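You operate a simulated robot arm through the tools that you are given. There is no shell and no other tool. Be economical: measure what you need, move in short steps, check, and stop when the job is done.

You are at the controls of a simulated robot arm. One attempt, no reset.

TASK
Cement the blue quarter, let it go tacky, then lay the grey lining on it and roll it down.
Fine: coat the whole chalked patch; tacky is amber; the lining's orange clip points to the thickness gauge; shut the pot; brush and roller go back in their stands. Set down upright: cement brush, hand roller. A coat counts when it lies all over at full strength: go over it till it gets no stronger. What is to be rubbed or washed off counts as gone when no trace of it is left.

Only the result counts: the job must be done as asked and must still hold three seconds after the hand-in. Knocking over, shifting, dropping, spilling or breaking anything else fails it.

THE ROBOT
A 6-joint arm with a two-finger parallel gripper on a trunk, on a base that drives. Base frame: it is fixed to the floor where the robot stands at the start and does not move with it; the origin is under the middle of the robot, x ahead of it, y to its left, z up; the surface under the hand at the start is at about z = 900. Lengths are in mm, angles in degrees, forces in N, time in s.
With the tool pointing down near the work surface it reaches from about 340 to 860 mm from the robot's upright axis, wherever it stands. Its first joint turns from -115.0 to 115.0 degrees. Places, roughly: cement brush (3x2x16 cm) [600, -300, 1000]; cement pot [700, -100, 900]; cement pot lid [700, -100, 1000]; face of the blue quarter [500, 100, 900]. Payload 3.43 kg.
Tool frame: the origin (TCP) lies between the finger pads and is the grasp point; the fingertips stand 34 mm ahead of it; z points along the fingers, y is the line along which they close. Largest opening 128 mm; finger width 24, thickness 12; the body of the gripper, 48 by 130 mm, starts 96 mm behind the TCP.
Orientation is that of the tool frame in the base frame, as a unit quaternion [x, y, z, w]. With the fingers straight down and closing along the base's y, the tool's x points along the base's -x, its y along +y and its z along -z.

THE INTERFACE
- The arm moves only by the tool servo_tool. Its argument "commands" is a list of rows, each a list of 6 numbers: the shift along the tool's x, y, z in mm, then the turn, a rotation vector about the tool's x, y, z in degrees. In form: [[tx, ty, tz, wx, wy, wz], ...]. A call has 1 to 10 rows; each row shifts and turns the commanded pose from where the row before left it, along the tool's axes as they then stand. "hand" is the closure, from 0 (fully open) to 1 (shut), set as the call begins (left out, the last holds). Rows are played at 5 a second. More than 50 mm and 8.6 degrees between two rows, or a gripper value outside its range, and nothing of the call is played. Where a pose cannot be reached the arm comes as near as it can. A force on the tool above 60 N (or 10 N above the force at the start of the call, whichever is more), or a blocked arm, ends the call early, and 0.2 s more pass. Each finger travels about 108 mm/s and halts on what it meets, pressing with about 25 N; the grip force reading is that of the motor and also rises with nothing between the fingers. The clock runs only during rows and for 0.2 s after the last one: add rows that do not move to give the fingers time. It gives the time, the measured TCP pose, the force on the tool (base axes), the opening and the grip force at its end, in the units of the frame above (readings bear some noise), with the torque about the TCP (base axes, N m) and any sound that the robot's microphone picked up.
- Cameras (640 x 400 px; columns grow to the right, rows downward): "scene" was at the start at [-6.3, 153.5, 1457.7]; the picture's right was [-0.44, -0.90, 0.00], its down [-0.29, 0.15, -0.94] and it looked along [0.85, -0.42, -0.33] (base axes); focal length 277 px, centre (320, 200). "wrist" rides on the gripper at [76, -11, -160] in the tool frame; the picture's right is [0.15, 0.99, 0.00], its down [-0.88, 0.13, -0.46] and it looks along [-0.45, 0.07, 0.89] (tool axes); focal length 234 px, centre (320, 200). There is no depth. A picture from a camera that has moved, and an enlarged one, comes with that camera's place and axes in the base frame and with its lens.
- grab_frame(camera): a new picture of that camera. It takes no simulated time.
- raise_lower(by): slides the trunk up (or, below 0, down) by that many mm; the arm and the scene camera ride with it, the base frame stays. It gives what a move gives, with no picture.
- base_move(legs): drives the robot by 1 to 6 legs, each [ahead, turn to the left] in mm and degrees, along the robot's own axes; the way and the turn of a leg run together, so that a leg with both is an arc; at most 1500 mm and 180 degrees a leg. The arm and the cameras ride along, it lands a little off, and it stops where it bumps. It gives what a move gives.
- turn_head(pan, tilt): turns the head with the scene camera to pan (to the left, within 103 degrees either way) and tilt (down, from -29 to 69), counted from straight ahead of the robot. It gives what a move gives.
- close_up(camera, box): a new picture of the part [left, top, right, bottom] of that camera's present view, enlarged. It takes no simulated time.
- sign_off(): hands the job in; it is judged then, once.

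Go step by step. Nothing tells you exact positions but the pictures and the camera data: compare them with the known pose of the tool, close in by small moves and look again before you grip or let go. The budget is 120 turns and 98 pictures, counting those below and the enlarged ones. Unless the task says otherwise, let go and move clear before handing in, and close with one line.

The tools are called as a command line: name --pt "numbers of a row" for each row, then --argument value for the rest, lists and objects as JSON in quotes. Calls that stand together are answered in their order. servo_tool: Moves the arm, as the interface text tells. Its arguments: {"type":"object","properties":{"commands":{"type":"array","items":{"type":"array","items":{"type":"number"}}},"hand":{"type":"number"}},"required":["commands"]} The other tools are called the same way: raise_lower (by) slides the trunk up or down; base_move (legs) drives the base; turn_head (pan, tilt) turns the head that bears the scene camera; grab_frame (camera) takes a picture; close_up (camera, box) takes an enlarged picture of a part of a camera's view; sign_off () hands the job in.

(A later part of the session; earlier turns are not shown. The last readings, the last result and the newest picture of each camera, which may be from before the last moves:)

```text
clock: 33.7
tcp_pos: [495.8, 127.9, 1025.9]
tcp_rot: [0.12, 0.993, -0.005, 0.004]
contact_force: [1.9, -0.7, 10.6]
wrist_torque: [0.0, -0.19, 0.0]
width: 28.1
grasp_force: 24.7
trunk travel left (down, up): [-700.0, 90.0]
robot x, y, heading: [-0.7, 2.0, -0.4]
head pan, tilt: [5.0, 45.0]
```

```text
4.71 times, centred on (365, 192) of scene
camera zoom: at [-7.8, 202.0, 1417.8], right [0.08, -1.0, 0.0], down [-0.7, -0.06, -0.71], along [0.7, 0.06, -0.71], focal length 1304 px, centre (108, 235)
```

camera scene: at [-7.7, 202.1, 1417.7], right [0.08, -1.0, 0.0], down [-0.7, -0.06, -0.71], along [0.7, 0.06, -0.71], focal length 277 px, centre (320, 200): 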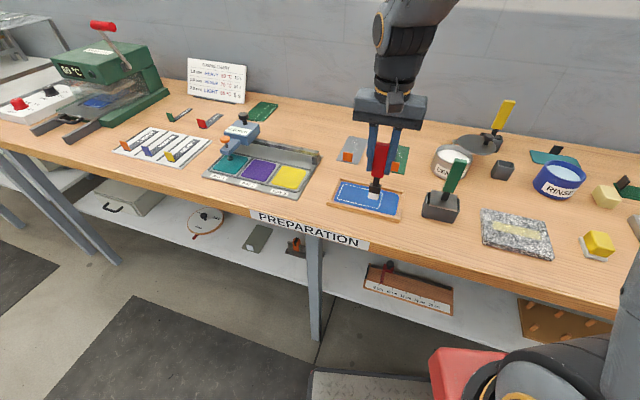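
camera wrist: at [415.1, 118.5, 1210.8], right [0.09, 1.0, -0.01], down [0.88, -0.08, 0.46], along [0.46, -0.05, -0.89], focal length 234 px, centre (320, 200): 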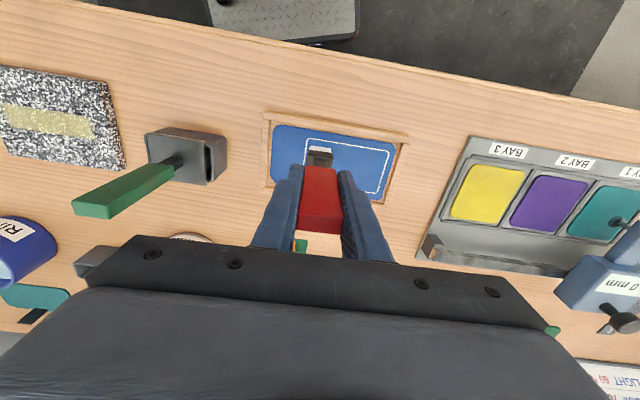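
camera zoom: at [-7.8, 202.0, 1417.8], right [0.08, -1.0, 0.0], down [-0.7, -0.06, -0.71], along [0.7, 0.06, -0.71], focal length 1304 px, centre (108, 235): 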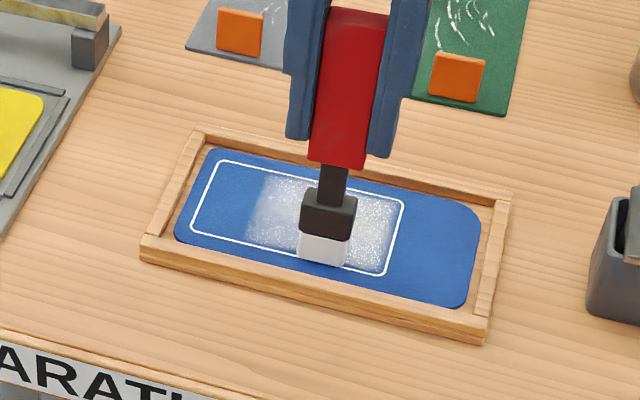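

White coat is going on, partial strength. I continue with the remaining columns.

servo_tool --pt "0 20.5 0 0 0 0" --pt "-15 0 0 0 0 0" --pt "-15 0 0 0 0 0" --pt "-15 0 0 0 0 0" --pt "0 20.5 0 0 0 0" --pt "15 0 0 0 0 0" --pt "15 0 0 0 0 0" --pt "15 0 0 0 0 0" --pt "0 21 0 0 0 0"

servo_tool --pt "-15 0 0 0 0 0" --pt "-15 0 0 0 0 0" --pt "-15 0 0 0 0 0" --pt "15 0 0 0 0 0" --pt "15 0 0 0 0 0" --pt "15 0 0 0 0 0" --pt "0 -20 0 0 0 0"

close_up --camera "scene" --box '[310, 150, 420, 235]'

```text
clock: 35.7
tcp_pos: [511.1, 188.9, 1023.6]
tcp_rot: [0.12, 0.993, -0.005, 0.003]
contact_force: [-1.1, -4.6, 15.7]
wrist_torque: [-0.43, 0.03, -0.04]
width: 28.2
grasp_force: 24.9
trunk travel left (down, up): [-700.0, 90.0]
robot x, y, heading: [-0.4, -4.7, -0.4]
head pan, tilt: [5.0, 45.0]
```

```text
clock: 37.3
tcp_pos: [504.6, 168.9, 1024.7]
tcp_rot: [0.12, 0.993, -0.004, 0.004]
contact_force: [-0.5, 3.7, 16.0]
wrist_torque: [0.42, -0.07, 0.0]
width: 28.3
grasp_force: 24.7
trunk travel left (down, up): [-700.0, 90.0]
robot x, y, heading: [0.0, 0.9, -0.4]
head pan, tilt: [5.0, 45.0]
```

```text
4.71 times, centred on (365, 192) of scene
camera zoom: at [-8.3, 202.4, 1417.7], right [0.08, -1.0, 0.0], down [-0.7, -0.06, -0.71], along [0.7, 0.06, -0.71], focal length 1304 px, centre (108, 235)
```

zoom: 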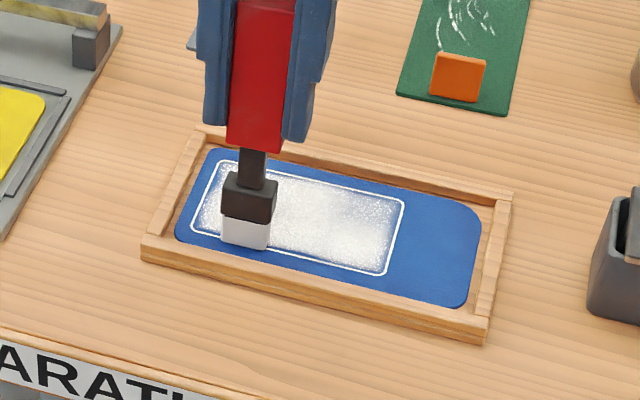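

The first pass covers; now a second pass back with slightly wider reach to the edges.

servo_tool --pt "2 0 0 0 0 0" --pt "-17 0 0 0 0 0" --pt "-17 0 0 0 0 0" --pt "-17 0 0 0 0 0" --pt "0 -20.5 0 0 0 0" --pt "17 0 0 0 0 0" --pt "17 0 0 0 0 0" --pt "17 0 0 0 0 0" --pt "0 -20.5 0 0 0 0"

servo_tool --pt "-17 0 0 0 0 0" --pt "-17 0 0 0 0 0" --pt "-17 0 0 0 0 0" --pt "0 -22.5 0 0 0 0" --pt "17 0 0 0 0 0" --pt "17 0 0 0 0 0" --pt "17 0 0 0 0 0"

close_up --camera "scene" --box '[310, 150, 420, 235]'

```text
clock: 39.3
tcp_pos: [496.1, 128.3, 1024.6]
tcp_rot: [0.121, 0.993, -0.004, 0.003]
contact_force: [0.6, 0.2, -0.3]
wrist_torque: [-0.04, 0.03, 0.0]
width: 28.0
grasp_force: 24.9
trunk travel left (down, up): [-700.0, 90.0]
robot x, y, heading: [-1.2, 2.2, -0.3]
head pan, tilt: [5.0, 45.0]
```

```text
clock: 40.9
tcp_pos: [490.3, 106.8, 1024.2]
tcp_rot: [0.121, 0.993, -0.004, 0.002]
contact_force: [-0.2, -0.2, -0.2]
wrist_torque: [-0.04, -0.01, 0.0]
width: 28.0
grasp_force: 25.1
trunk travel left (down, up): [-700.0, 90.0]
robot x, y, heading: [1.2, -2.4, -0.3]
head pan, tilt: [5.0, 45.0]
```

```text
4.71 times, centred on (365, 192) of scene
camera zoom: at [-7.4, 202.1, 1417.7], right [0.08, -1.0, 0.0], down [-0.7, -0.06, -0.71], along [0.7, 0.06, -0.71], focal length 1304 px, centre (108, 235)
```

zoom: 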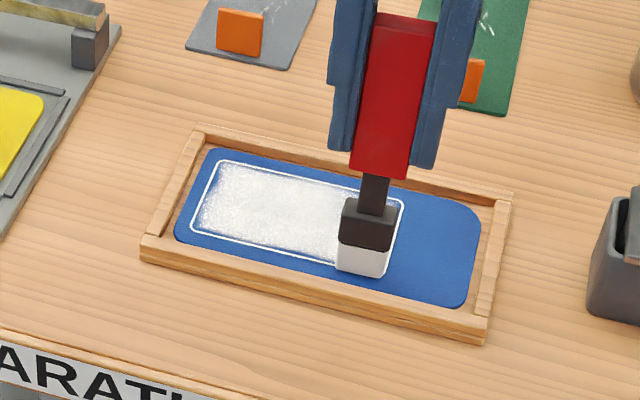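

Contact has become light; I lower 1 mm and do a third pass in long strokes.

servo_tool --pt "2 0 1.2 0 0 0" --pt "0 22 0 0 0 0" --pt "0 22 0 0 0 0" --pt "0 22 0 0 0 0" --pt "0 22 0 0 0 0" --pt "-16 0 0 0 0 0" --pt "0 -22 0 0 0 0" --pt "0 -22 0 0 0 0" --pt "0 -22 0 0 0 0" --pt "0 -22 0 0 0 0"

servo_tool --pt "-17 0 0 0 0 0" --pt "0 22 0 0 0 0" --pt "0 22 0 0 0 0" --pt "0 22 0 0 0 0" --pt "0 22 0 0 0 0" --pt "-17 0 0 0 0 0" --pt "0 -22 0 0 0 0" --pt "0 -22 0 0 0 0" --pt "0 -22 0 0 0 0" --pt "0 -22 0 0 0 0"

close_up --camera "scene" --box '[320, 165, 400, 225]'

```text
clock: 43.1
tcp_pos: [502.0, 103.2, 1023.2]
tcp_rot: [0.12, 0.993, -0.006, 0.003]
contact_force: [-0.4, -0.2, 4.7]
wrist_torque: [-0.05, 0.02, 0.01]
width: 28.1
grasp_force: 24.9
trunk travel left (down, up): [-700.0, 90.0]
robot x, y, heading: [-0.4, -4.4, -0.4]
head pan, tilt: [5.0, 45.0]
```

```text
clock: 45.3
tcp_pos: [536.1, 92.3, 1022.5]
tcp_rot: [0.12, 0.993, -0.005, 0.003]
contact_force: [-0.3, -0.8, 1.2]
wrist_torque: [-0.07, -0.01, -0.01]
width: 28.4
grasp_force: 25.1
trunk travel left (down, up): [-700.0, 90.0]
robot x, y, heading: [-2.4, 2.1, -0.4]
head pan, tilt: [5.0, 45.0]
```

```text
6.67 times, centred on (360, 195) of scene
camera zoom: at [-7.6, 202.3, 1417.6], right [0.08, -1.0, 0.0], down [-0.7, -0.06, -0.71], along [0.7, 0.06, -0.71], focal length 1848 px, centre (53, 233)
```

zoom: 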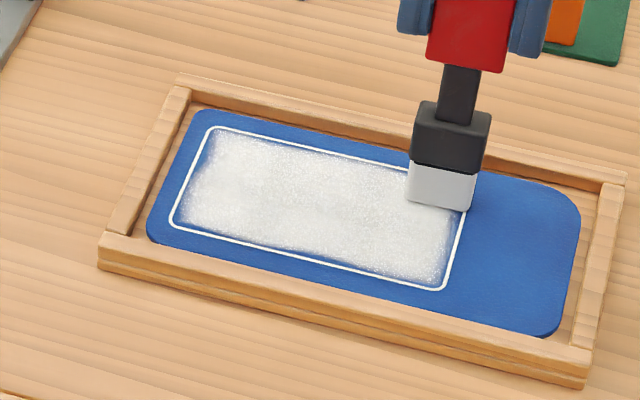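

Edges are still weaker; I run the brush around the perimeter.

servo_tool --pt "-3 -2 0.8 0 0 0" --pt "0 19.5 0 0 0 0" --pt "0 19.5 0 0 0 0" --pt "0 19.5 0 0 0 0" --pt "0 19.5 0 0 0 0" --pt "0 19.5 0 0 0 0" --pt "19 0 0 0 0 0" --pt "19 0 0 0 0 0" --pt "19 0 0 0 0 0"

servo_tool --pt "0 -19.5 0 0 0 0" --pt "0 -19.5 0 0 0 0" --pt "0 -19.5 0 0 0 0" --pt "0 -19.5 0 0 0 0" --pt "0 -19.5 0 0 0 0" --pt "-19 0 0 0 0 0" --pt "-19 0 0 0 0 0" --pt "-19 0 0 0 0 0"

close_up --camera "scene" --box '[320, 165, 400, 225]'

```text
clock: 47.3
tcp_pos: [505.2, 200.5, 1022.2]
tcp_rot: [0.12, 0.993, -0.004, 0.003]
contact_force: [0.6, -6.1, 8.6]
wrist_torque: [-0.56, -0.08, -0.05]
width: 28.0
grasp_force: 25.1
trunk travel left (down, up): [-700.0, 90.0]
robot x, y, heading: [-3.4, -0.0, -0.2]
head pan, tilt: [5.0, 45.0]
```

```text
clock: 49.1
tcp_pos: [538.4, 93.3, 1022.3]
tcp_rot: [0.12, 0.993, -0.004, 0.004]
contact_force: [-0.9, 0.5, 2.4]
wrist_torque: [0.05, 0.01, -0.02]
width: 28.3
grasp_force: 25.1
trunk travel left (down, up): [-700.0, 90.0]
robot x, y, heading: [2.8, -2.7, -0.2]
head pan, tilt: [5.0, 45.0]
```

```text
6.67 times, centred on (360, 195) of scene
camera zoom: at [-8.0, 202.1, 1417.7], right [0.08, -1.0, 0.0], down [-0.7, -0.06, -0.71], along [0.7, 0.06, -0.71], focal length 1848 px, centre (53, 233)
```

zoom: 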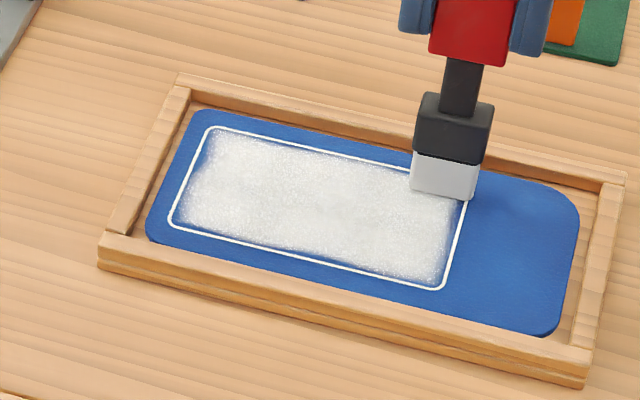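

The rims may need fresh cement. I re-dip the brush.

servo_tool --pt "0 0 -45 0 0 0" --pt "0 0 -45 0 0 0" --pt "-27.6 -30.8 0 0 0 0" --pt "-27.6 -30.8 0 0 0 0" --pt "-27.6 -30.8 0 0 0 0" --pt "-27.6 -30.8 0 0 0 0" --pt "-27.6 -30.8 0 0 0 0" --pt "-27.6 -30.8 0 0 0 0" --pt "0 0 0 0 0 0"

servo_tool --pt "0 0 25 0 0 0" --pt "0 0 20 0 0 0" --pt "0 0 5 0 0 0" --pt "0 0 4 0 0 0" --pt "0 0 0 0 0 0"

close_up --camera "wrist" --box '[220, 60, 440, 240]'

close_up --camera "scene" --box '[320, 165, 400, 225]'

```text
clock: 51.1
tcp_pos: [654.9, -125.2, 1115.4]
tcp_rot: [0.12, 0.993, -0.005, 0.003]
contact_force: [0.7, 0.4, 0.1]
wrist_torque: [-0.02, 0.02, 0.0]
width: 28.2
grasp_force: 25.1
trunk travel left (down, up): [-700.0, 90.0]
robot x, y, heading: [0.5, -1.4, -0.5]
head pan, tilt: [5.0, 45.0]
```

```text
clock: 52.3
tcp_pos: [653.7, -126.4, 1060.8]
tcp_rot: [0.12, 0.993, -0.005, 0.003]
contact_force: [0.1, -0.2, -0.3]
wrist_torque: [0.02, -0.01, -0.01]
width: 28.1
grasp_force: 25.3
trunk travel left (down, up): [-700.0, 90.0]
robot x, y, heading: [1.7, -1.4, -0.2]
head pan, tilt: [5.0, 45.0]
```

```text
2.22 times, centred on (330, 150) of wrist
camera zoom: at [576.0, -117.9, 1219.9], right [0.09, 1.0, -0.01], down [0.88, -0.08, 0.46], along [0.46, -0.05, -0.89], focal length 520 px, centre (298, 311)
```

zoom: 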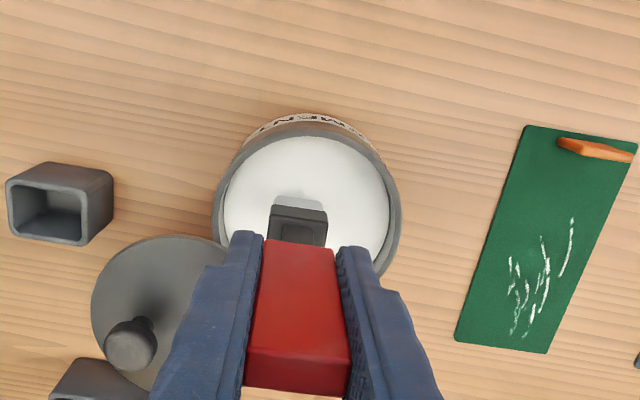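

```text
6.67 times, centred on (360, 195) of scene
camera zoom: at [-7.7, 202.0, 1417.7], right [0.08, -1.0, 0.0], down [-0.7, -0.06, -0.71], along [0.7, 0.06, -0.71], focal length 1848 px, centre (53, 233)
```

zoom: 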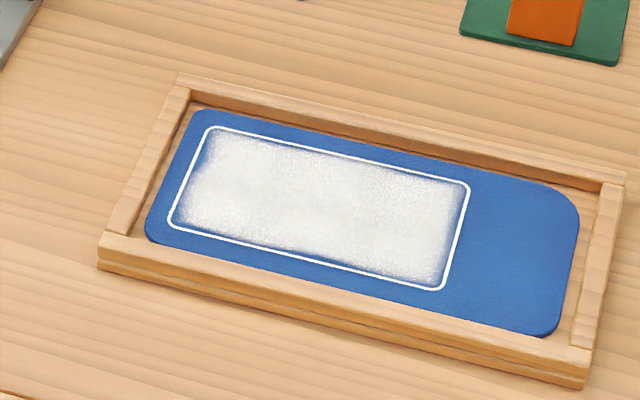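

The gauge-side edge is weaker. I touch the cement and go back for another pass.

servo_tool --pt "0 0 3 0 0 0" --pt "0 0 3 0 0 0" --pt "0 0 0 0 0 0"

```text
clock: 53.1
tcp_pos: [654.9, -126.1, 1056.9]
tcp_rot: [0.12, 0.993, -0.004, 0.004]
contact_force: [-1.1, 0.1, 11.3]
wrist_torque: [0.23, 0.18, 0.02]
width: 28.2
grasp_force: 25.0
trunk travel left (down, up): [-700.0, 90.0]
robot x, y, heading: [-0.3, -1.9, -0.3]
head pan, tilt: [5.0, 45.0]
```

servo_tool --pt "0 0 -30 0 0 0" --pt "0 0 -32 0 0 0" --pt "23.5 39.8 0 0 0 0" --pt "23.5 39.8 0 0 0 0" --pt "23.5 39.8 0 0 0 0" --pt "23.5 39.8 0 0 0 0" --pt "23.5 39.8 0 0 0 0" --pt "23.5 39.8 0 0 0 0" --pt "23.5 39.8 0 0 0 0" --pt "0 0 0 0 0 0"

servo_tool --pt "0 0 40 0 0 0" --pt "0 0 40 0 0 0" --pt "0 0 10 0 0 0" --pt "0 0 3 0 0 0" --pt "0 0 0 0 0 0"

close_up --camera "wrist" --box '[200, 60, 420, 240]'

```text
clock: 55.3
tcp_pos: [559.7, 182.2, 1115.3]
tcp_rot: [0.12, 0.993, -0.005, 0.003]
contact_force: [-0.7, 0.0, 0.1]
wrist_torque: [0.01, -0.02, -0.01]
width: 28.3
grasp_force: 25.1
trunk travel left (down, up): [-700.0, 90.0]
robot x, y, heading: [1.3, 2.8, -0.5]
head pan, tilt: [5.0, 45.0]
```

```text
clock: 56.5
tcp_pos: [561.1, 182.0, 1022.4]
tcp_rot: [0.12, 0.993, -0.004, 0.003]
contact_force: [-0.6, 0.0, 1.4]
wrist_torque: [-0.03, 0.06, 0.02]
width: 28.3
grasp_force: 25.1
trunk travel left (down, up): [-700.0, 90.0]
robot x, y, heading: [0.6, -4.6, -0.3]
head pan, tilt: [5.0, 45.0]
```

```text
2.22 times, centred on (310, 150) of wrist
camera zoom: at [482.7, 190.8, 1180.7], right [0.09, 1.0, -0.01], down [0.88, -0.08, 0.46], along [0.46, -0.05, -0.89], focal length 520 px, centre (342, 311)
```

zoom: 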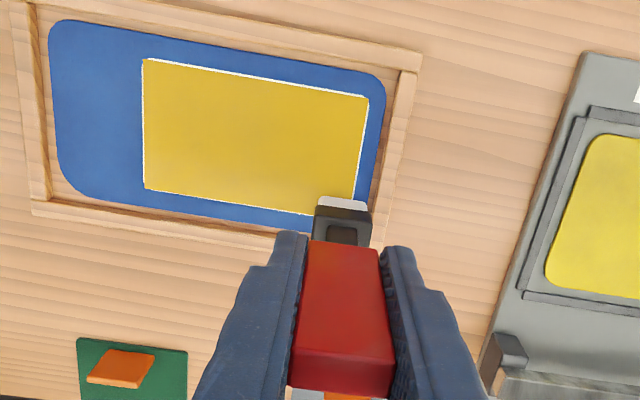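

The coat has turned a uniform yellow over the whole patch, so it is drying. I lift the brush at once and check the colour.

servo_tool --pt "0 0 -40 0 0 0" --pt "0 0 -40 0 0 0" --pt "0 0 -40 0 0 0" --pt "0 0 -15 0 0 0"

close_up --camera "scene" --box '[320, 165, 400, 225]'

```text
clock: 57.5
tcp_pos: [559.5, 182.4, 1156.8]
tcp_rot: [0.12, 0.993, -0.005, 0.003]
contact_force: [0.4, -0.2, -1.9]
wrist_torque: [0.02, 0.02, 0.01]
width: 28.3
grasp_force: 25.0
trunk travel left (down, up): [-700.0, 90.0]
robot x, y, heading: [-1.5, 0.1, -0.2]
head pan, tilt: [5.0, 45.0]
```

```text
6.67 times, centred on (360, 195) of scene
camera zoom: at [-7.6, 202.1, 1417.7], right [0.08, -1.0, 0.0], down [-0.7, -0.06, -0.71], along [0.7, 0.06, -0.71], focal length 1848 px, centre (53, 233)
```

zoom: 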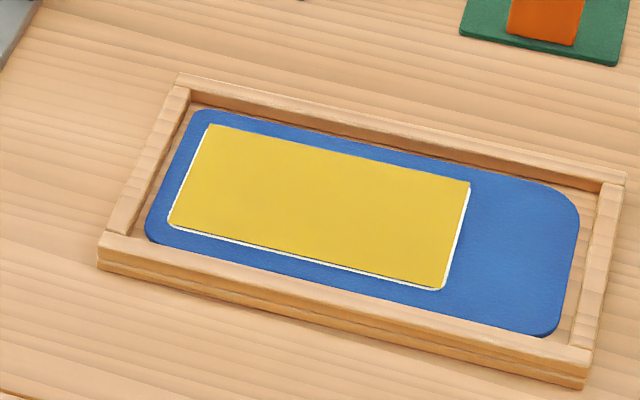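

Now I return the brush to its stand at (646,-264).

servo_tool --pt "-19.05 -41.3 0 0 0 0" --pt "-19.05 -41.3 0 0 0 0" --pt "-19.05 -41.3 0 0 0 0" --pt "-19.05 -41.3 0 0 0 0" --pt "-19.05 -41.3 0 0 0 0" --pt "-19.05 -41.3 0 0 0 0" --pt "-19.05 -41.3 0 0 0 0" --pt "-19.05 -41.3 0 0 0 0" --pt "-19.05 -41.3 0 0 0 0" --pt "-19.05 -41.3 0 0 0 0"

servo_tool --pt "0 0 35 0 0 0" --pt "0 0 20 0 0 0" --pt "0 0 0 0 0 0"

close_up --camera "wrist" --box '[220, 60, 440, 240]'

```text
clock: 59.7
tcp_pos: [648.0, -262.1, 1159.3]
tcp_rot: [0.121, 0.993, -0.005, 0.004]
contact_force: [-0.3, 1.3, -0.3]
wrist_torque: [-0.06, -0.02, -0.01]
width: 28.1
grasp_force: 24.8
trunk travel left (down, up): [-700.0, 90.0]
robot x, y, heading: [0.7, -0.3, -0.3]
head pan, tilt: [5.0, 45.0]
```

```text
clock: 60.5
tcp_pos: [648.7, -262.5, 1102.1]
tcp_rot: [0.12, 0.993, -0.005, 0.003]
contact_force: [-0.1, 0.2, -0.2]
wrist_torque: [0.0, -0.03, 0.01]
width: 28.4
grasp_force: 25.3
trunk travel left (down, up): [-700.0, 90.0]
robot x, y, heading: [2.1, 2.8, -0.3]
head pan, tilt: [5.0, 45.0]
```

```text
2.22 times, centred on (330, 150) of wrist
camera zoom: at [570.9, -254.6, 1262.7], right [0.09, 1.0, -0.01], down [0.88, -0.08, 0.46], along [0.46, -0.05, -0.89], focal length 520 px, centre (298, 311)
```

zoom: 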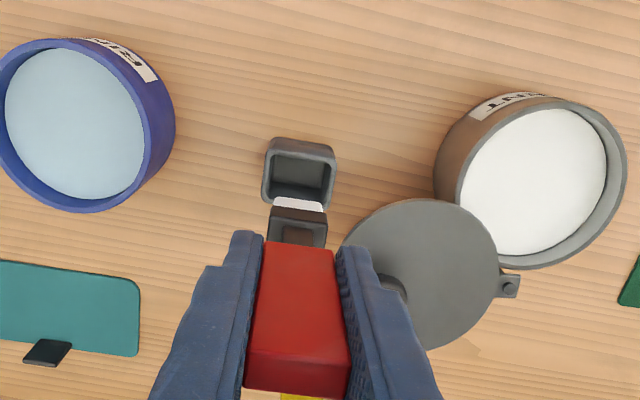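

servo_tool --pt "1.9 -2.5 20 0 0 0" --pt "0 0 18 0 0 0" --pt "0 0 0 0 0 0"

close_up --camera "wrist" --box '[270, 120, 370, 200]'

```text
clock: 61.3
tcp_pos: [646.0, -264.5, 1067.3]
tcp_rot: [0.121, 0.993, -0.004, 0.003]
contact_force: [-0.4, 0.6, 0.7]
wrist_torque: [0.04, 0.0, 0.01]
width: 28.5
grasp_force: 24.7
trunk travel left (down, up): [-700.0, 90.0]
robot x, y, heading: [-0.9, 3.3, -0.2]
head pan, tilt: [5.0, 45.0]
```

```text
5.00 times, centred on (320, 160) of wrist
camera zoom: at [567.1, -256.9, 1225.7], right [0.09, 1.0, -0.01], down [0.88, -0.08, 0.46], along [0.46, -0.05, -0.89], focal length 1171 px, centre (320, 400)
```

zoom: 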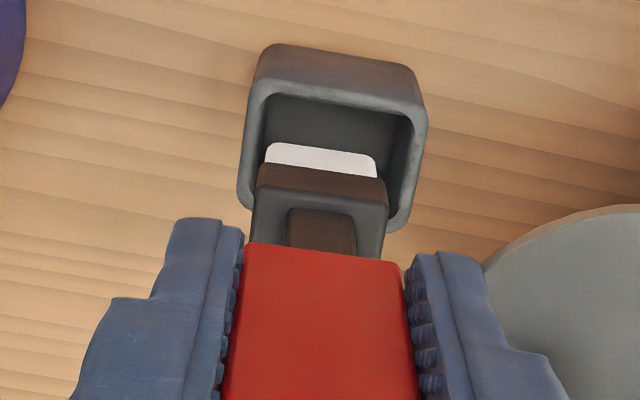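

servo_tool --pt "1.5 3 0 0 0 0" --pt "0 0 8 0 0 0" --pt "0 0 8 0 0 0" --pt "0 0 0 0 0 0"

close_up --camera "wrist" --box '[270, 120, 370, 200]'

```text
clock: 62.3
tcp_pos: [645.7, -261.2, 1052.7]
tcp_rot: [0.12, 0.993, -0.005, 0.003]
contact_force: [0.2, -0.4, -0.8]
wrist_torque: [0.01, -0.01, 0.01]
width: 28.4
grasp_force: 25.1
trunk travel left (down, up): [-700.0, 90.0]
robot x, y, heading: [1.4, -0.5, -0.4]
head pan, tilt: [5.0, 45.0]
```

```text
5.00 times, centred on (320, 160) of wrist
camera zoom: at [566.7, -253.2, 1210.4], right [0.09, 1.0, -0.01], down [0.88, -0.08, 0.46], along [0.46, -0.05, -0.89], focal length 1171 px, centre (320, 400)
```

zoom: 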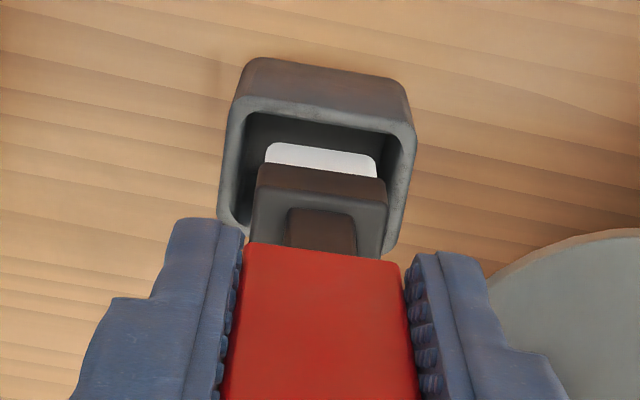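

Centred now. I continue down until it touches.

servo_tool --pt "0 0 10 0 0 0" --pt "0 0 10 0 0 0" --pt "0 0 6 0 0 0" --pt "0 0 0 0 0 0"

close_up --camera "wrist" --box '[270, 120, 370, 200]'

```text
clock: 63.3
tcp_pos: [645.0, -262.3, 1025.9]
tcp_rot: [0.12, 0.993, -0.005, 0.004]
contact_force: [0.4, 0.4, -0.2]
wrist_torque: [0.0, 0.04, 0.01]
width: 28.6
grasp_force: 25.1
trunk travel left (down, up): [-700.0, 90.0]
robot x, y, heading: [0.1, 3.7, -0.3]
head pan, tilt: [5.0, 45.0]
```

```text
5.00 times, centred on (320, 160) of wrist
camera zoom: at [566.3, -254.1, 1184.6], right [0.09, 1.0, -0.01], down [0.88, -0.08, 0.46], along [0.46, -0.05, -0.89], focal length 1171 px, centre (320, 400)
```

zoom: 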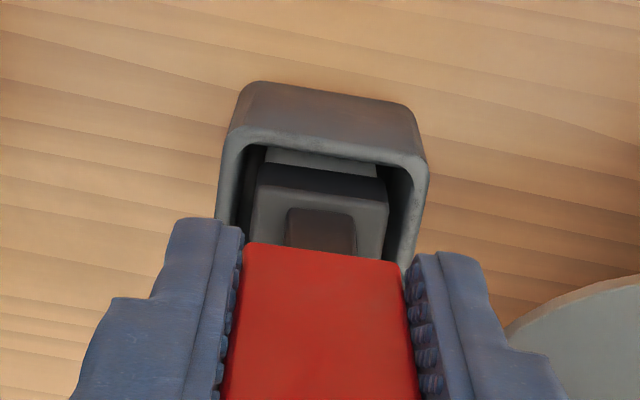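

servo_tool --pt "0 0 4 0 0 0" --pt "0 0 3 0 0 0" --pt "0 0 0 0 0 0"

close_up --camera "scene" --box '[320, 165, 400, 225]'

```text
clock: 64.1
tcp_pos: [645.3, -261.4, 1018.9]
tcp_rot: [0.12, 0.993, -0.004, 0.002]
contact_force: [0.5, 0.4, -0.4]
wrist_torque: [0.0, 0.0, 0.0]
width: 28.1
grasp_force: 24.8
trunk travel left (down, up): [-700.0, 90.0]
robot x, y, heading: [-1.6, -3.1, -0.4]
head pan, tilt: [5.0, 45.0]
```

```text
6.67 times, centred on (360, 195) of scene
camera zoom: at [-7.7, 201.9, 1417.7], right [0.08, -1.0, 0.0], down [-0.7, -0.06, -0.71], along [0.7, 0.06, -0.71], focal length 1848 px, centre (53, 233)
```

zoom: 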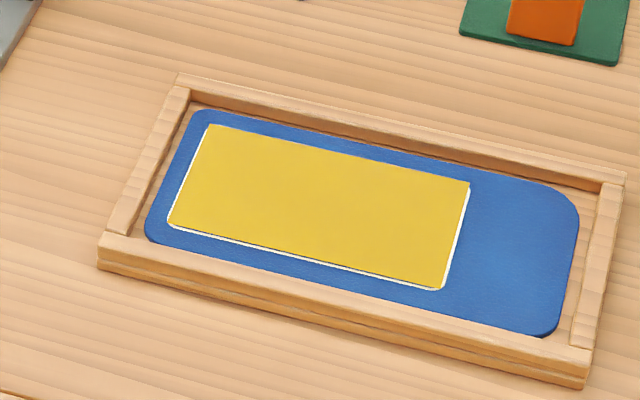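

servo_tool --pt "0 0 2.5 0 0 0" --pt "0 0 2.5 0 0 0" --pt "0 0 0 0 0 0"

```text
clock: 64.9
tcp_pos: [645.7, -261.3, 1015.4]
tcp_rot: [0.12, 0.993, -0.005, 0.006]
contact_force: [2.2, -1.6, 24.4]
wrist_torque: [-0.14, -0.35, 0.02]
width: 28.3
grasp_force: 24.6
trunk travel left (down, up): [-700.0, 90.0]
robot x, y, heading: [1.0, -2.7, -0.5]
head pan, tilt: [5.0, 45.0]
```

Brush bottoms out. I release and rise, then head above the grey lining.

servo_tool --pt "0 0 -1 0 0 0" --pt "0 0 0 0 0 0" --pt "0 0 -30 0 0 0" --pt "0 0 -45 0 0 0" --pt "0 0 -45 0 0 0" --pt "0 0 -30 0 0 0" --hand 0.6

grab_frame --camera "wrist"

```text
clock: 66.3
tcp_pos: [644.4, -259.9, 1164.1]
tcp_rot: [0.12, 0.993, -0.006, 0.004]
contact_force: [0.7, -1.2, 0.2]
wrist_torque: [0.02, 0.02, 0.02]
width: 51.2
grasp_force: 0.0
trunk travel left (down, up): [-700.0, 90.0]
robot x, y, heading: [0.5, 4.9, -0.3]
head pan, tilt: [5.0, 45.0]
```

```text
45 pictures are left
camera wrist: at [565.9, -252.7, 1323.3], right [0.09, 1.0, -0.01], down [0.88, -0.08, 0.46], along [0.46, -0.05, -0.89], focal length 234 px, centre (320, 200)
```

wrist: 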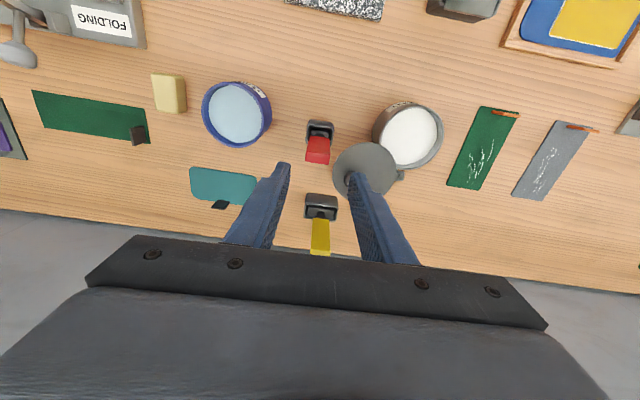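

Brush stands upright in its stand; the coat looks amber. I move above the grey lining to measure it.

servo_tool --pt "5.2 47.4 0 0 0 0" --pt "5.2 47.4 0 0 0 0" --pt "5.2 47.4 0 0 0 0" --pt "5.2 47.4 0 0 0 0" --pt "5.2 47.4 0 0 0 0" --pt "5.2 47.4 0 0 0 0" --pt "5.2 47.4 0 0 0 0" --pt "5.2 47.4 0 0 0 0" --pt "5.2 47.4 0 0 0 0" --pt "0 0 0 0 0 0"

grab_frame --camera "wrist"

close_up --camera "scene" --box '[310, 120, 430, 220]'

```text
clock: 68.5
tcp_pos: [701.7, 163.2, 1160.9]
tcp_rot: [0.12, 0.993, -0.005, 0.003]
contact_force: [-0.1, 0.0, 0.0]
wrist_torque: [-0.01, -0.02, 0.0]
width: 51.1
grasp_force: 0.1
trunk travel left (down, up): [-700.0, 90.0]
robot x, y, heading: [0.0, 0.1, 0.0]
head pan, tilt: [5.0, 45.0]
```

```text
44 pictures are left
camera wrist: at [623.5, 170.9, 1320.0], right [0.09, 1.0, -0.01], down [0.88, -0.08, 0.46], along [0.46, -0.05, -0.89], focal length 234 px, centre (320, 200)
```

wrist: 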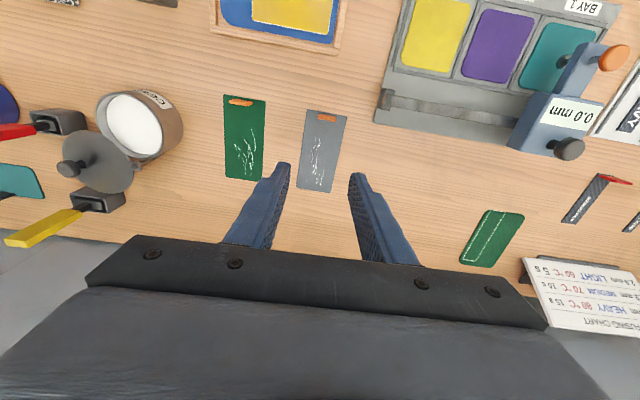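

```text
4.00 times, centred on (370, 170) of scene
camera zoom: at [-7.6, 202.2, 1417.7], right [0.08, -1.0, 0.0], down [-0.7, -0.06, -0.71], along [0.7, 0.06, -0.71], focal length 1108 px, centre (120, 320)
```

zoom: 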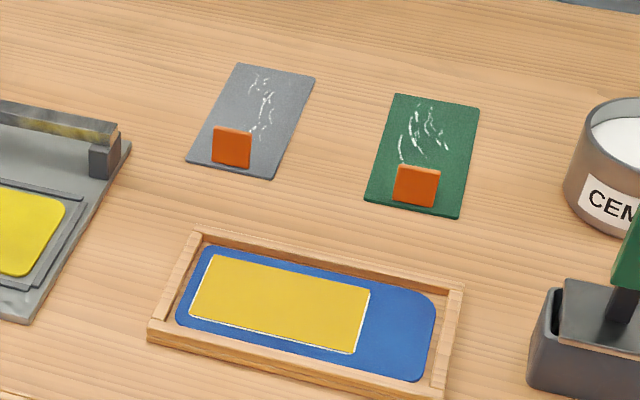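

The lining is ~144×68 mm with the clip tab near (678,177), standing upright at its robot-side end. I turn the hand a quarter turn to grip the tab across its thin side, and look again.

servo_tool --pt "24.6 9.2 0 0 0 0" --pt "0 0 0 0 0 -8.5" --pt "0 0 0 0 0 -8.5" --pt "0 0 0 0 0 -8.5" --pt "0 0 0 0 0 -8.5" --pt "0 0 0 0 0 -8.5" --pt "0 0 0 0 0 -8.5" --pt "0 0 0 0 0 -8.5" --pt "0 0 0 0 0 -8.5" --pt "0 0 0 0 0 -8.5"

servo_tool --pt "0 0 30 0 0 -8.5" --pt "0 0 40 0 0 -5" --pt "0 0 40 0 0 0" --pt "0 0 0 0 0 0"

close_up --camera "wrist" --box '[200, 60, 440, 240]'

close_up --camera "scene" --box '[310, 110, 430, 210]'

```text
clock: 70.7
tcp_pos: [678.6, 178.9, 1159.5]
tcp_rot: [-0.521, 0.854, -0.005, -0.001]
contact_force: [0.2, 0.1, 0.5]
wrist_torque: [0.04, -0.04, 0.0]
width: 51.3
grasp_force: 0.0
trunk travel left (down, up): [-700.0, 90.0]
robot x, y, heading: [2.1, -2.0, -0.4]
head pan, tilt: [5.0, 45.0]
```

```text
clock: 71.7
tcp_pos: [679.0, 181.8, 1049.5]
tcp_rot: [-0.617, 0.787, -0.005, -0.001]
contact_force: [-0.9, -1.0, 0.0]
wrist_torque: [0.02, 0.02, -0.03]
width: 51.5
grasp_force: 0.1
trunk travel left (down, up): [-700.0, 90.0]
robot x, y, heading: [-2.1, -1.1, -0.5]
head pan, tilt: [5.0, 45.0]
```

```text
2.22 times, centred on (320, 150) of wrist
camera zoom: at [668.9, 106.3, 1209.5], right [-1.0, 0.09, -0.01], down [0.08, 0.89, 0.45], along [0.05, 0.45, -0.89], focal length 520 px, centre (320, 311)
```

zoom: 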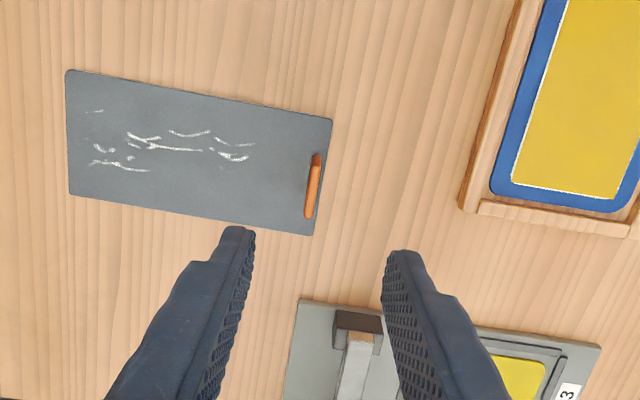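

```text
4.00 times, centred on (370, 160) of scene
camera zoom: at [-7.6, 202.1, 1417.7], right [0.08, -1.0, 0.0], down [-0.7, -0.06, -0.71], along [0.7, 0.06, -0.71], focal length 1108 px, centre (120, 360)
```

zoom: 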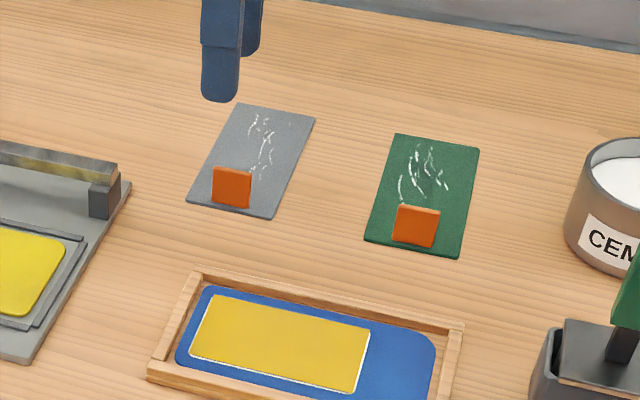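

Clip tab centre ≈ (678,175.5). I descend around it and close.

servo_tool --pt "6.3 -0.8 30 0 0 0" --pt "0 0 35 0 0 0" --pt "0 0 20 0 0 0" --pt "0 0 12 0 0 0" --pt "0 0 5 0 0 0" --pt "0 0 0 0 0 0"

close_up --camera "wrist" --box '[200, 60, 440, 240]'

```text
clock: 73.1
tcp_pos: [679.3, 172.9, 948.8]
tcp_rot: [-0.617, 0.787, -0.005, -0.002]
contact_force: [-0.9, -0.2, -0.7]
wrist_torque: [0.01, -0.02, 0.02]
width: 51.4
grasp_force: 0.0
trunk travel left (down, up): [-700.0, 90.0]
robot x, y, heading: [-0.6, -2.4, -0.2]
head pan, tilt: [5.0, 45.0]
```

```text
2.22 times, centred on (320, 150) of wrist
camera zoom: at [669.8, 96.5, 1107.7], right [-1.0, 0.09, -0.01], down [0.08, 0.89, 0.45], along [0.05, 0.45, -0.89], focal length 520 px, centre (320, 311)
```

zoom: 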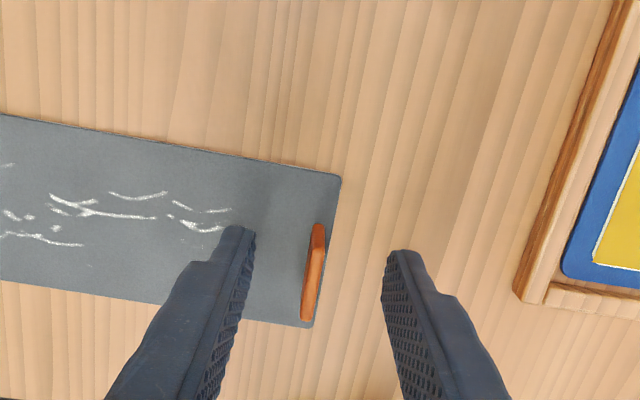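

servo_tool --pt "-5 1 5 0 0 0" --pt "0 0 0 0 0 0"

servo_tool --pt "0 0 0 0 0 0" --pt "0 0 0 0 0 0" --pt "0 0 0 0 0 0" --hand 1

servo_tool --pt "0 0 -15 0 0 0" --pt "0 0 -25 0 0 0" --pt "0 0 -30 0 0 0" --pt "0 0 0 0 0 0"

grab_frame --camera "wrist"

grab_frame --camera "scene"

```text
clock: 73.7
tcp_pos: [679.1, 176.9, 943.9]
tcp_rot: [-0.617, 0.787, -0.006, -0.001]
contact_force: [0.1, 0.0, -0.7]
wrist_torque: [0.03, -0.01, -0.02]
width: 51.0
grasp_force: 0.0
trunk travel left (down, up): [-700.0, 90.0]
robot x, y, heading: [-1.7, 1.0, -0.3]
head pan, tilt: [5.0, 45.0]
```

```text
clock: 74.5
tcp_pos: [680.9, 177.0, 943.2]
tcp_rot: [-0.616, 0.787, -0.006, -0.001]
contact_force: [0.5, -0.4, -0.2]
wrist_torque: [-0.03, -0.01, 0.0]
width: 3.5
grasp_force: 25.6
trunk travel left (down, up): [-700.0, 90.0]
robot x, y, heading: [3.0, -1.1, -0.1]
head pan, tilt: [5.0, 45.0]
```

```text
clock: 75.5
tcp_pos: [680.4, 176.5, 1014.0]
tcp_rot: [-0.617, 0.787, -0.006, -0.002]
contact_force: [0.6, 0.3, -0.6]
wrist_torque: [0.0, 0.01, 0.0]
width: 3.6
grasp_force: 25.5
trunk travel left (down, up): [-700.0, 90.0]
robot x, y, heading: [-2.8, 0.4, -0.2]
head pan, tilt: [5.0, 45.0]
```

```text
39 pictures are left
camera wrist: at [670.3, 101.7, 1173.8], right [-1.0, 0.09, -0.01], down [0.08, 0.89, 0.45], along [0.05, 0.45, -0.89], focal length 234 px, centre (320, 200)
```

wrist: 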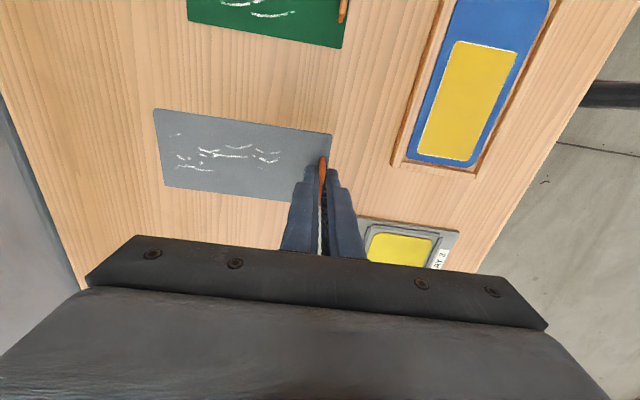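

```text
38 pictures are left
camera scene: at [-7.7, 202.1, 1417.7], right [0.08, -1.0, 0.0], down [-0.7, -0.06, -0.71], along [0.7, 0.06, -0.71], focal length 277 px, centre (320, 200)
```

scene: 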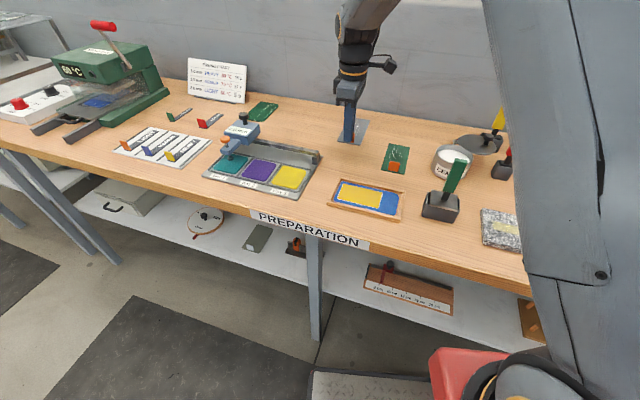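

The lining is lifted level by its clip. I carry it over the quarter and turn it so that the clip points to the gauge.

servo_tool --pt "4.7 47.6 -10 0 0 0" --pt "4.7 47.6 -10 0 0 0" --pt "4.7 47.6 -10 0 0 0" --pt "0 0 0 0 0 8.2" --pt "0 0 0 0 0 8.2" --pt "0 0 0 0 0 8.2" --pt "0 0 0 0 0 8.2" --pt "0 0 0 0 0 8.2" --pt "0 0 0 0 0 8.2" --pt "0 0 0 0 0 8.2"

servo_tool --pt "0 0 0 0 0 8.2" --pt "0 0 0 0 0 8.2" --pt "0 0 0 0 0 8.2" --pt "0 0 0 0 0 8" --pt "0 0 0 0 0 0"

grab_frame --camera "wrist"

close_up --camera "scene" --box '[310, 120, 430, 220]'

```text
clock: 77.7
tcp_pos: [536.3, 198.2, 1043.3]
tcp_rot: [-0.163, 0.987, -0.004, 0.001]
contact_force: [-0.2, 0.2, -0.2]
wrist_torque: [0.07, 0.0, 0.0]
width: 4.1
grasp_force: 25.6
trunk travel left (down, up): [-700.0, 90.0]
robot x, y, heading: [0.8, -0.5, -0.3]
head pan, tilt: [5.0, 45.0]
```

```text
clock: 78.9
tcp_pos: [536.2, 198.2, 1042.9]
tcp_rot: [0.121, 0.993, -0.005, 0.004]
contact_force: [-0.7, -0.1, 0.1]
wrist_torque: [0.03, 0.01, -0.01]
width: 3.8
grasp_force: 24.8
trunk travel left (down, up): [-700.0, 90.0]
robot x, y, heading: [1.7, -0.8, -0.5]
head pan, tilt: [5.0, 45.0]
```

```text
37 pictures are left
camera wrist: at [458.1, 206.1, 1201.7], right [0.1, 1.0, -0.01], down [0.88, -0.08, 0.46], along [0.46, -0.05, -0.89], focal length 234 px, centre (320, 200)
```

wrist: 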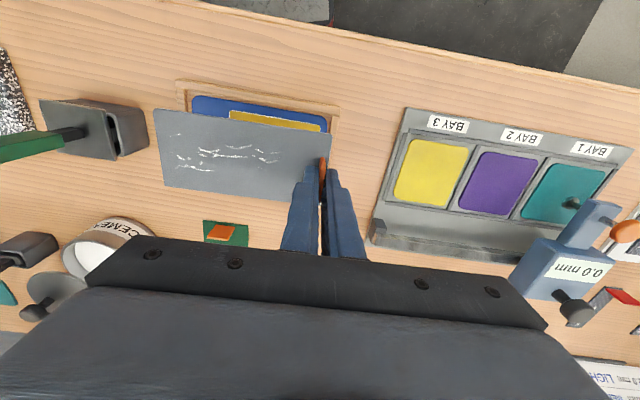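

```text
4.00 times, centred on (370, 170) of scene
camera zoom: at [-7.7, 202.1, 1417.7], right [0.08, -1.0, 0.0], down [-0.7, -0.06, -0.71], along [0.7, 0.06, -0.71], focal length 1108 px, centre (120, 320)
```

zoom: 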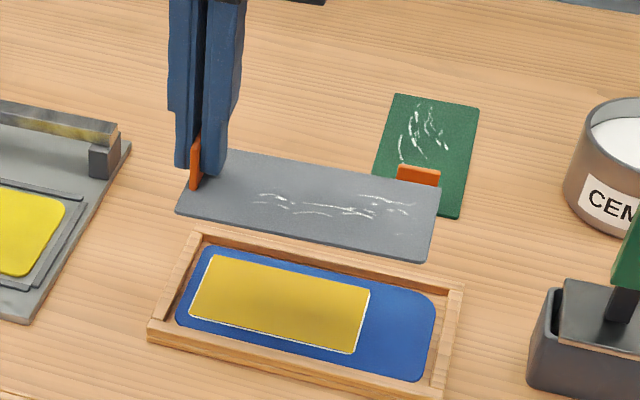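

I compare the coat's colour with earlier before lowering.

close_up --camera "scene" --box '[320, 165, 400, 225]'

```text
6.67 times, centred on (360, 195) of scene
camera zoom: at [-7.7, 202.1, 1417.7], right [0.08, -1.0, 0.0], down [-0.7, -0.06, -0.71], along [0.7, 0.06, -0.71], focal length 1848 px, centre (53, 233)
```

zoom: 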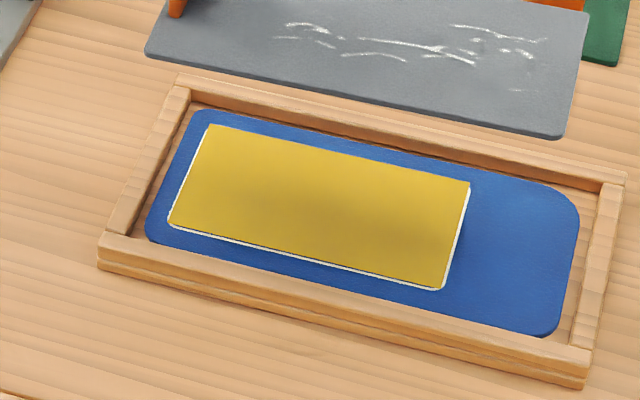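

Colour is steady amber. I shift ~7.5 mm outward to centre over the patch and lower.

servo_tool --pt "-7.8 -0.2 25 0 0 1" --pt "0 0 30 0 0 0" --pt "0 0 22 0 0 0" --pt "0 0 8 0 0 0" --pt "0 0 0 0 0 0"

grab_frame --camera "wrist"

close_up --camera "scene" --box '[320, 165, 400, 225]'

```text
clock: 80.1
tcp_pos: [543.3, 194.1, 959.4]
tcp_rot: [0.129, 0.992, -0.004, 0.003]
contact_force: [-0.9, 0.2, -0.4]
wrist_torque: [0.05, 0.01, 0.01]
width: 3.8
grasp_force: 24.9
trunk travel left (down, up): [-700.0, 90.0]
robot x, y, heading: [-0.4, -0.5, -0.4]
head pan, tilt: [5.0, 45.0]
```

```text
34 pictures are left
camera wrist: at [465.7, 203.8, 1116.7], right [0.11, 0.99, -0.01], down [0.88, -0.09, 0.46], along [0.46, -0.06, -0.89], focal length 234 px, centre (320, 200)
```

wrist: 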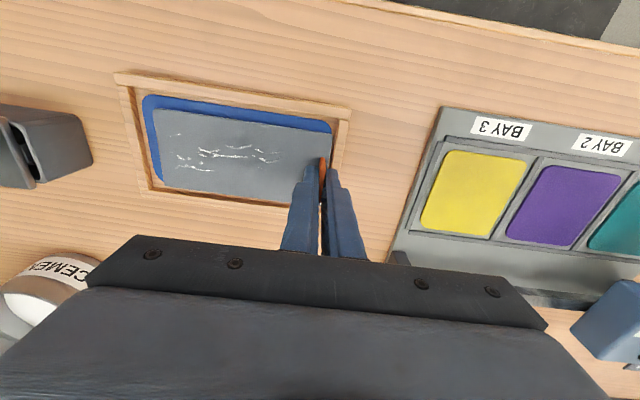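

```text
6.67 times, centred on (360, 195) of scene
camera zoom: at [-7.7, 202.1, 1417.7], right [0.08, -1.0, 0.0], down [-0.7, -0.06, -0.71], along [0.7, 0.06, -0.71], focal length 1848 px, centre (53, 233)
```

zoom: 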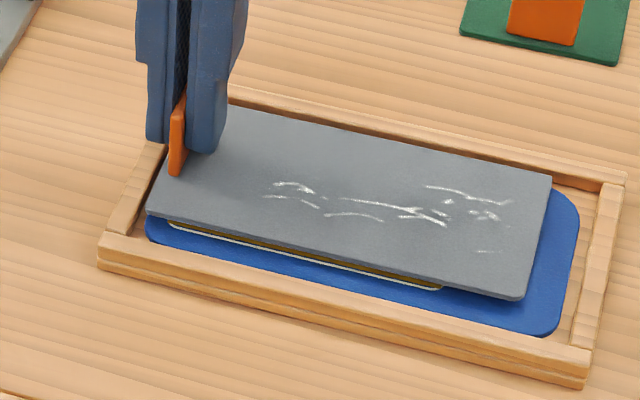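

servo_tool --pt "-1 0 5 0 0 0" --pt "0 0 4 0 0 0" --pt "0 0 0 0 0 0"

close_up --camera "scene" --box '[320, 165, 400, 225]'

```text
clock: 80.9
tcp_pos: [546.2, 193.9, 950.6]
tcp_rot: [0.129, 0.992, -0.003, 0.005]
contact_force: [-0.9, -1.0, 32.4]
wrist_torque: [0.02, 0.39, 0.07]
width: 3.8
grasp_force: 24.6
trunk travel left (down, up): [-700.0, 90.0]
robot x, y, heading: [-1.1, -2.1, -0.5]
head pan, tilt: [5.0, 45.0]
```

```text
6.67 times, centred on (360, 195) of scene
camera zoom: at [-8.9, 201.6, 1417.9], right [0.08, -1.0, 0.0], down [-0.7, -0.06, -0.71], along [0.71, 0.06, -0.71], focal length 1848 px, centre (53, 233)
```

zoom: 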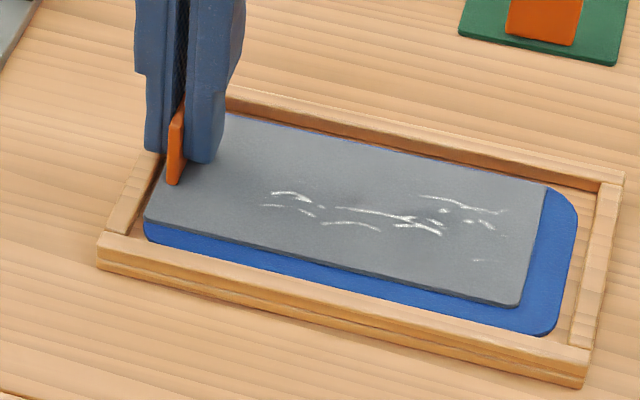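

Lining lies on the face. I relieve the pressure, open the fingers just a little (to avoid the frame), and rise.

servo_tool --pt "0 0 -1.5 0 0 0" --pt "0 0 0 0 0 0"

servo_tool --pt "0 0 0 0 0 0" --pt "0 0 0 0 0 0" --pt "0 0 -5 0 0 0" --pt "0 0 -15 0 0 0" --pt "0 0 -40 0 0 0" --pt "0 0 -40 0 0 0" --pt "0 0 -40 0 0 0" --hand 0.91

grab_frame --camera "wrist"

close_up --camera "scene" --box '[320, 165, 400, 225]'

```text
clock: 81.5
tcp_pos: [545.2, 194.8, 951.4]
tcp_rot: [0.129, 0.992, -0.005, 0.004]
contact_force: [1.0, 0.4, 20.2]
wrist_torque: [0.03, -0.1, 0.01]
width: 4.1
grasp_force: 25.1
trunk travel left (down, up): [-700.0, 90.0]
robot x, y, heading: [2.9, -0.1, -0.3]
head pan, tilt: [5.0, 45.0]
```

```text
clock: 83.1
tcp_pos: [544.1, 195.1, 1091.4]
tcp_rot: [0.128, 0.992, -0.005, 0.003]
contact_force: [0.1, -0.3, -0.3]
wrist_torque: [-0.01, 0.02, -0.03]
width: 11.4
grasp_force: 0.1
trunk travel left (down, up): [-700.0, 90.0]
robot x, y, heading: [-3.4, -2.9, -0.4]
head pan, tilt: [5.0, 45.0]
```

```text
31 pictures are left
camera wrist: at [466.1, 205.3, 1250.1], right [0.11, 0.99, -0.01], down [0.88, -0.09, 0.46], along [0.46, -0.06, -0.89], focal length 234 px, centre (320, 200)
```

wrist: 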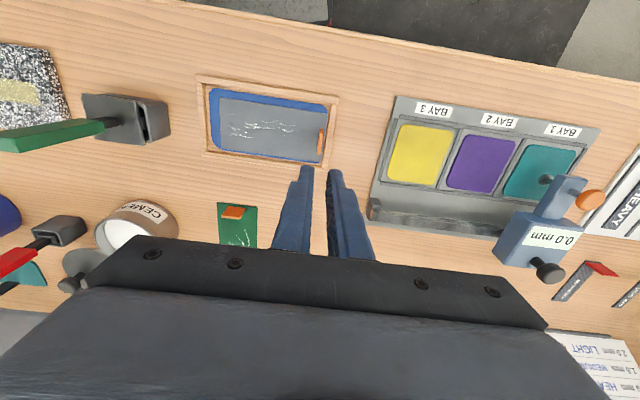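

```text
6.67 times, centred on (360, 195) of scene
camera zoom: at [-7.4, 202.2, 1417.7], right [0.08, -1.0, 0.0], down [-0.7, -0.06, -0.71], along [0.7, 0.06, -0.71], focal length 1848 px, centre (53, 233)
```

zoom: 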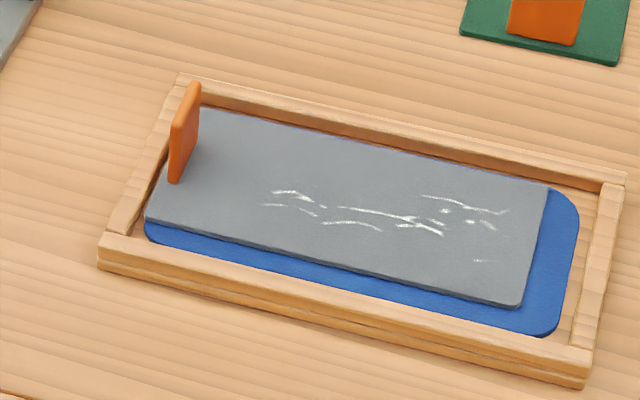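

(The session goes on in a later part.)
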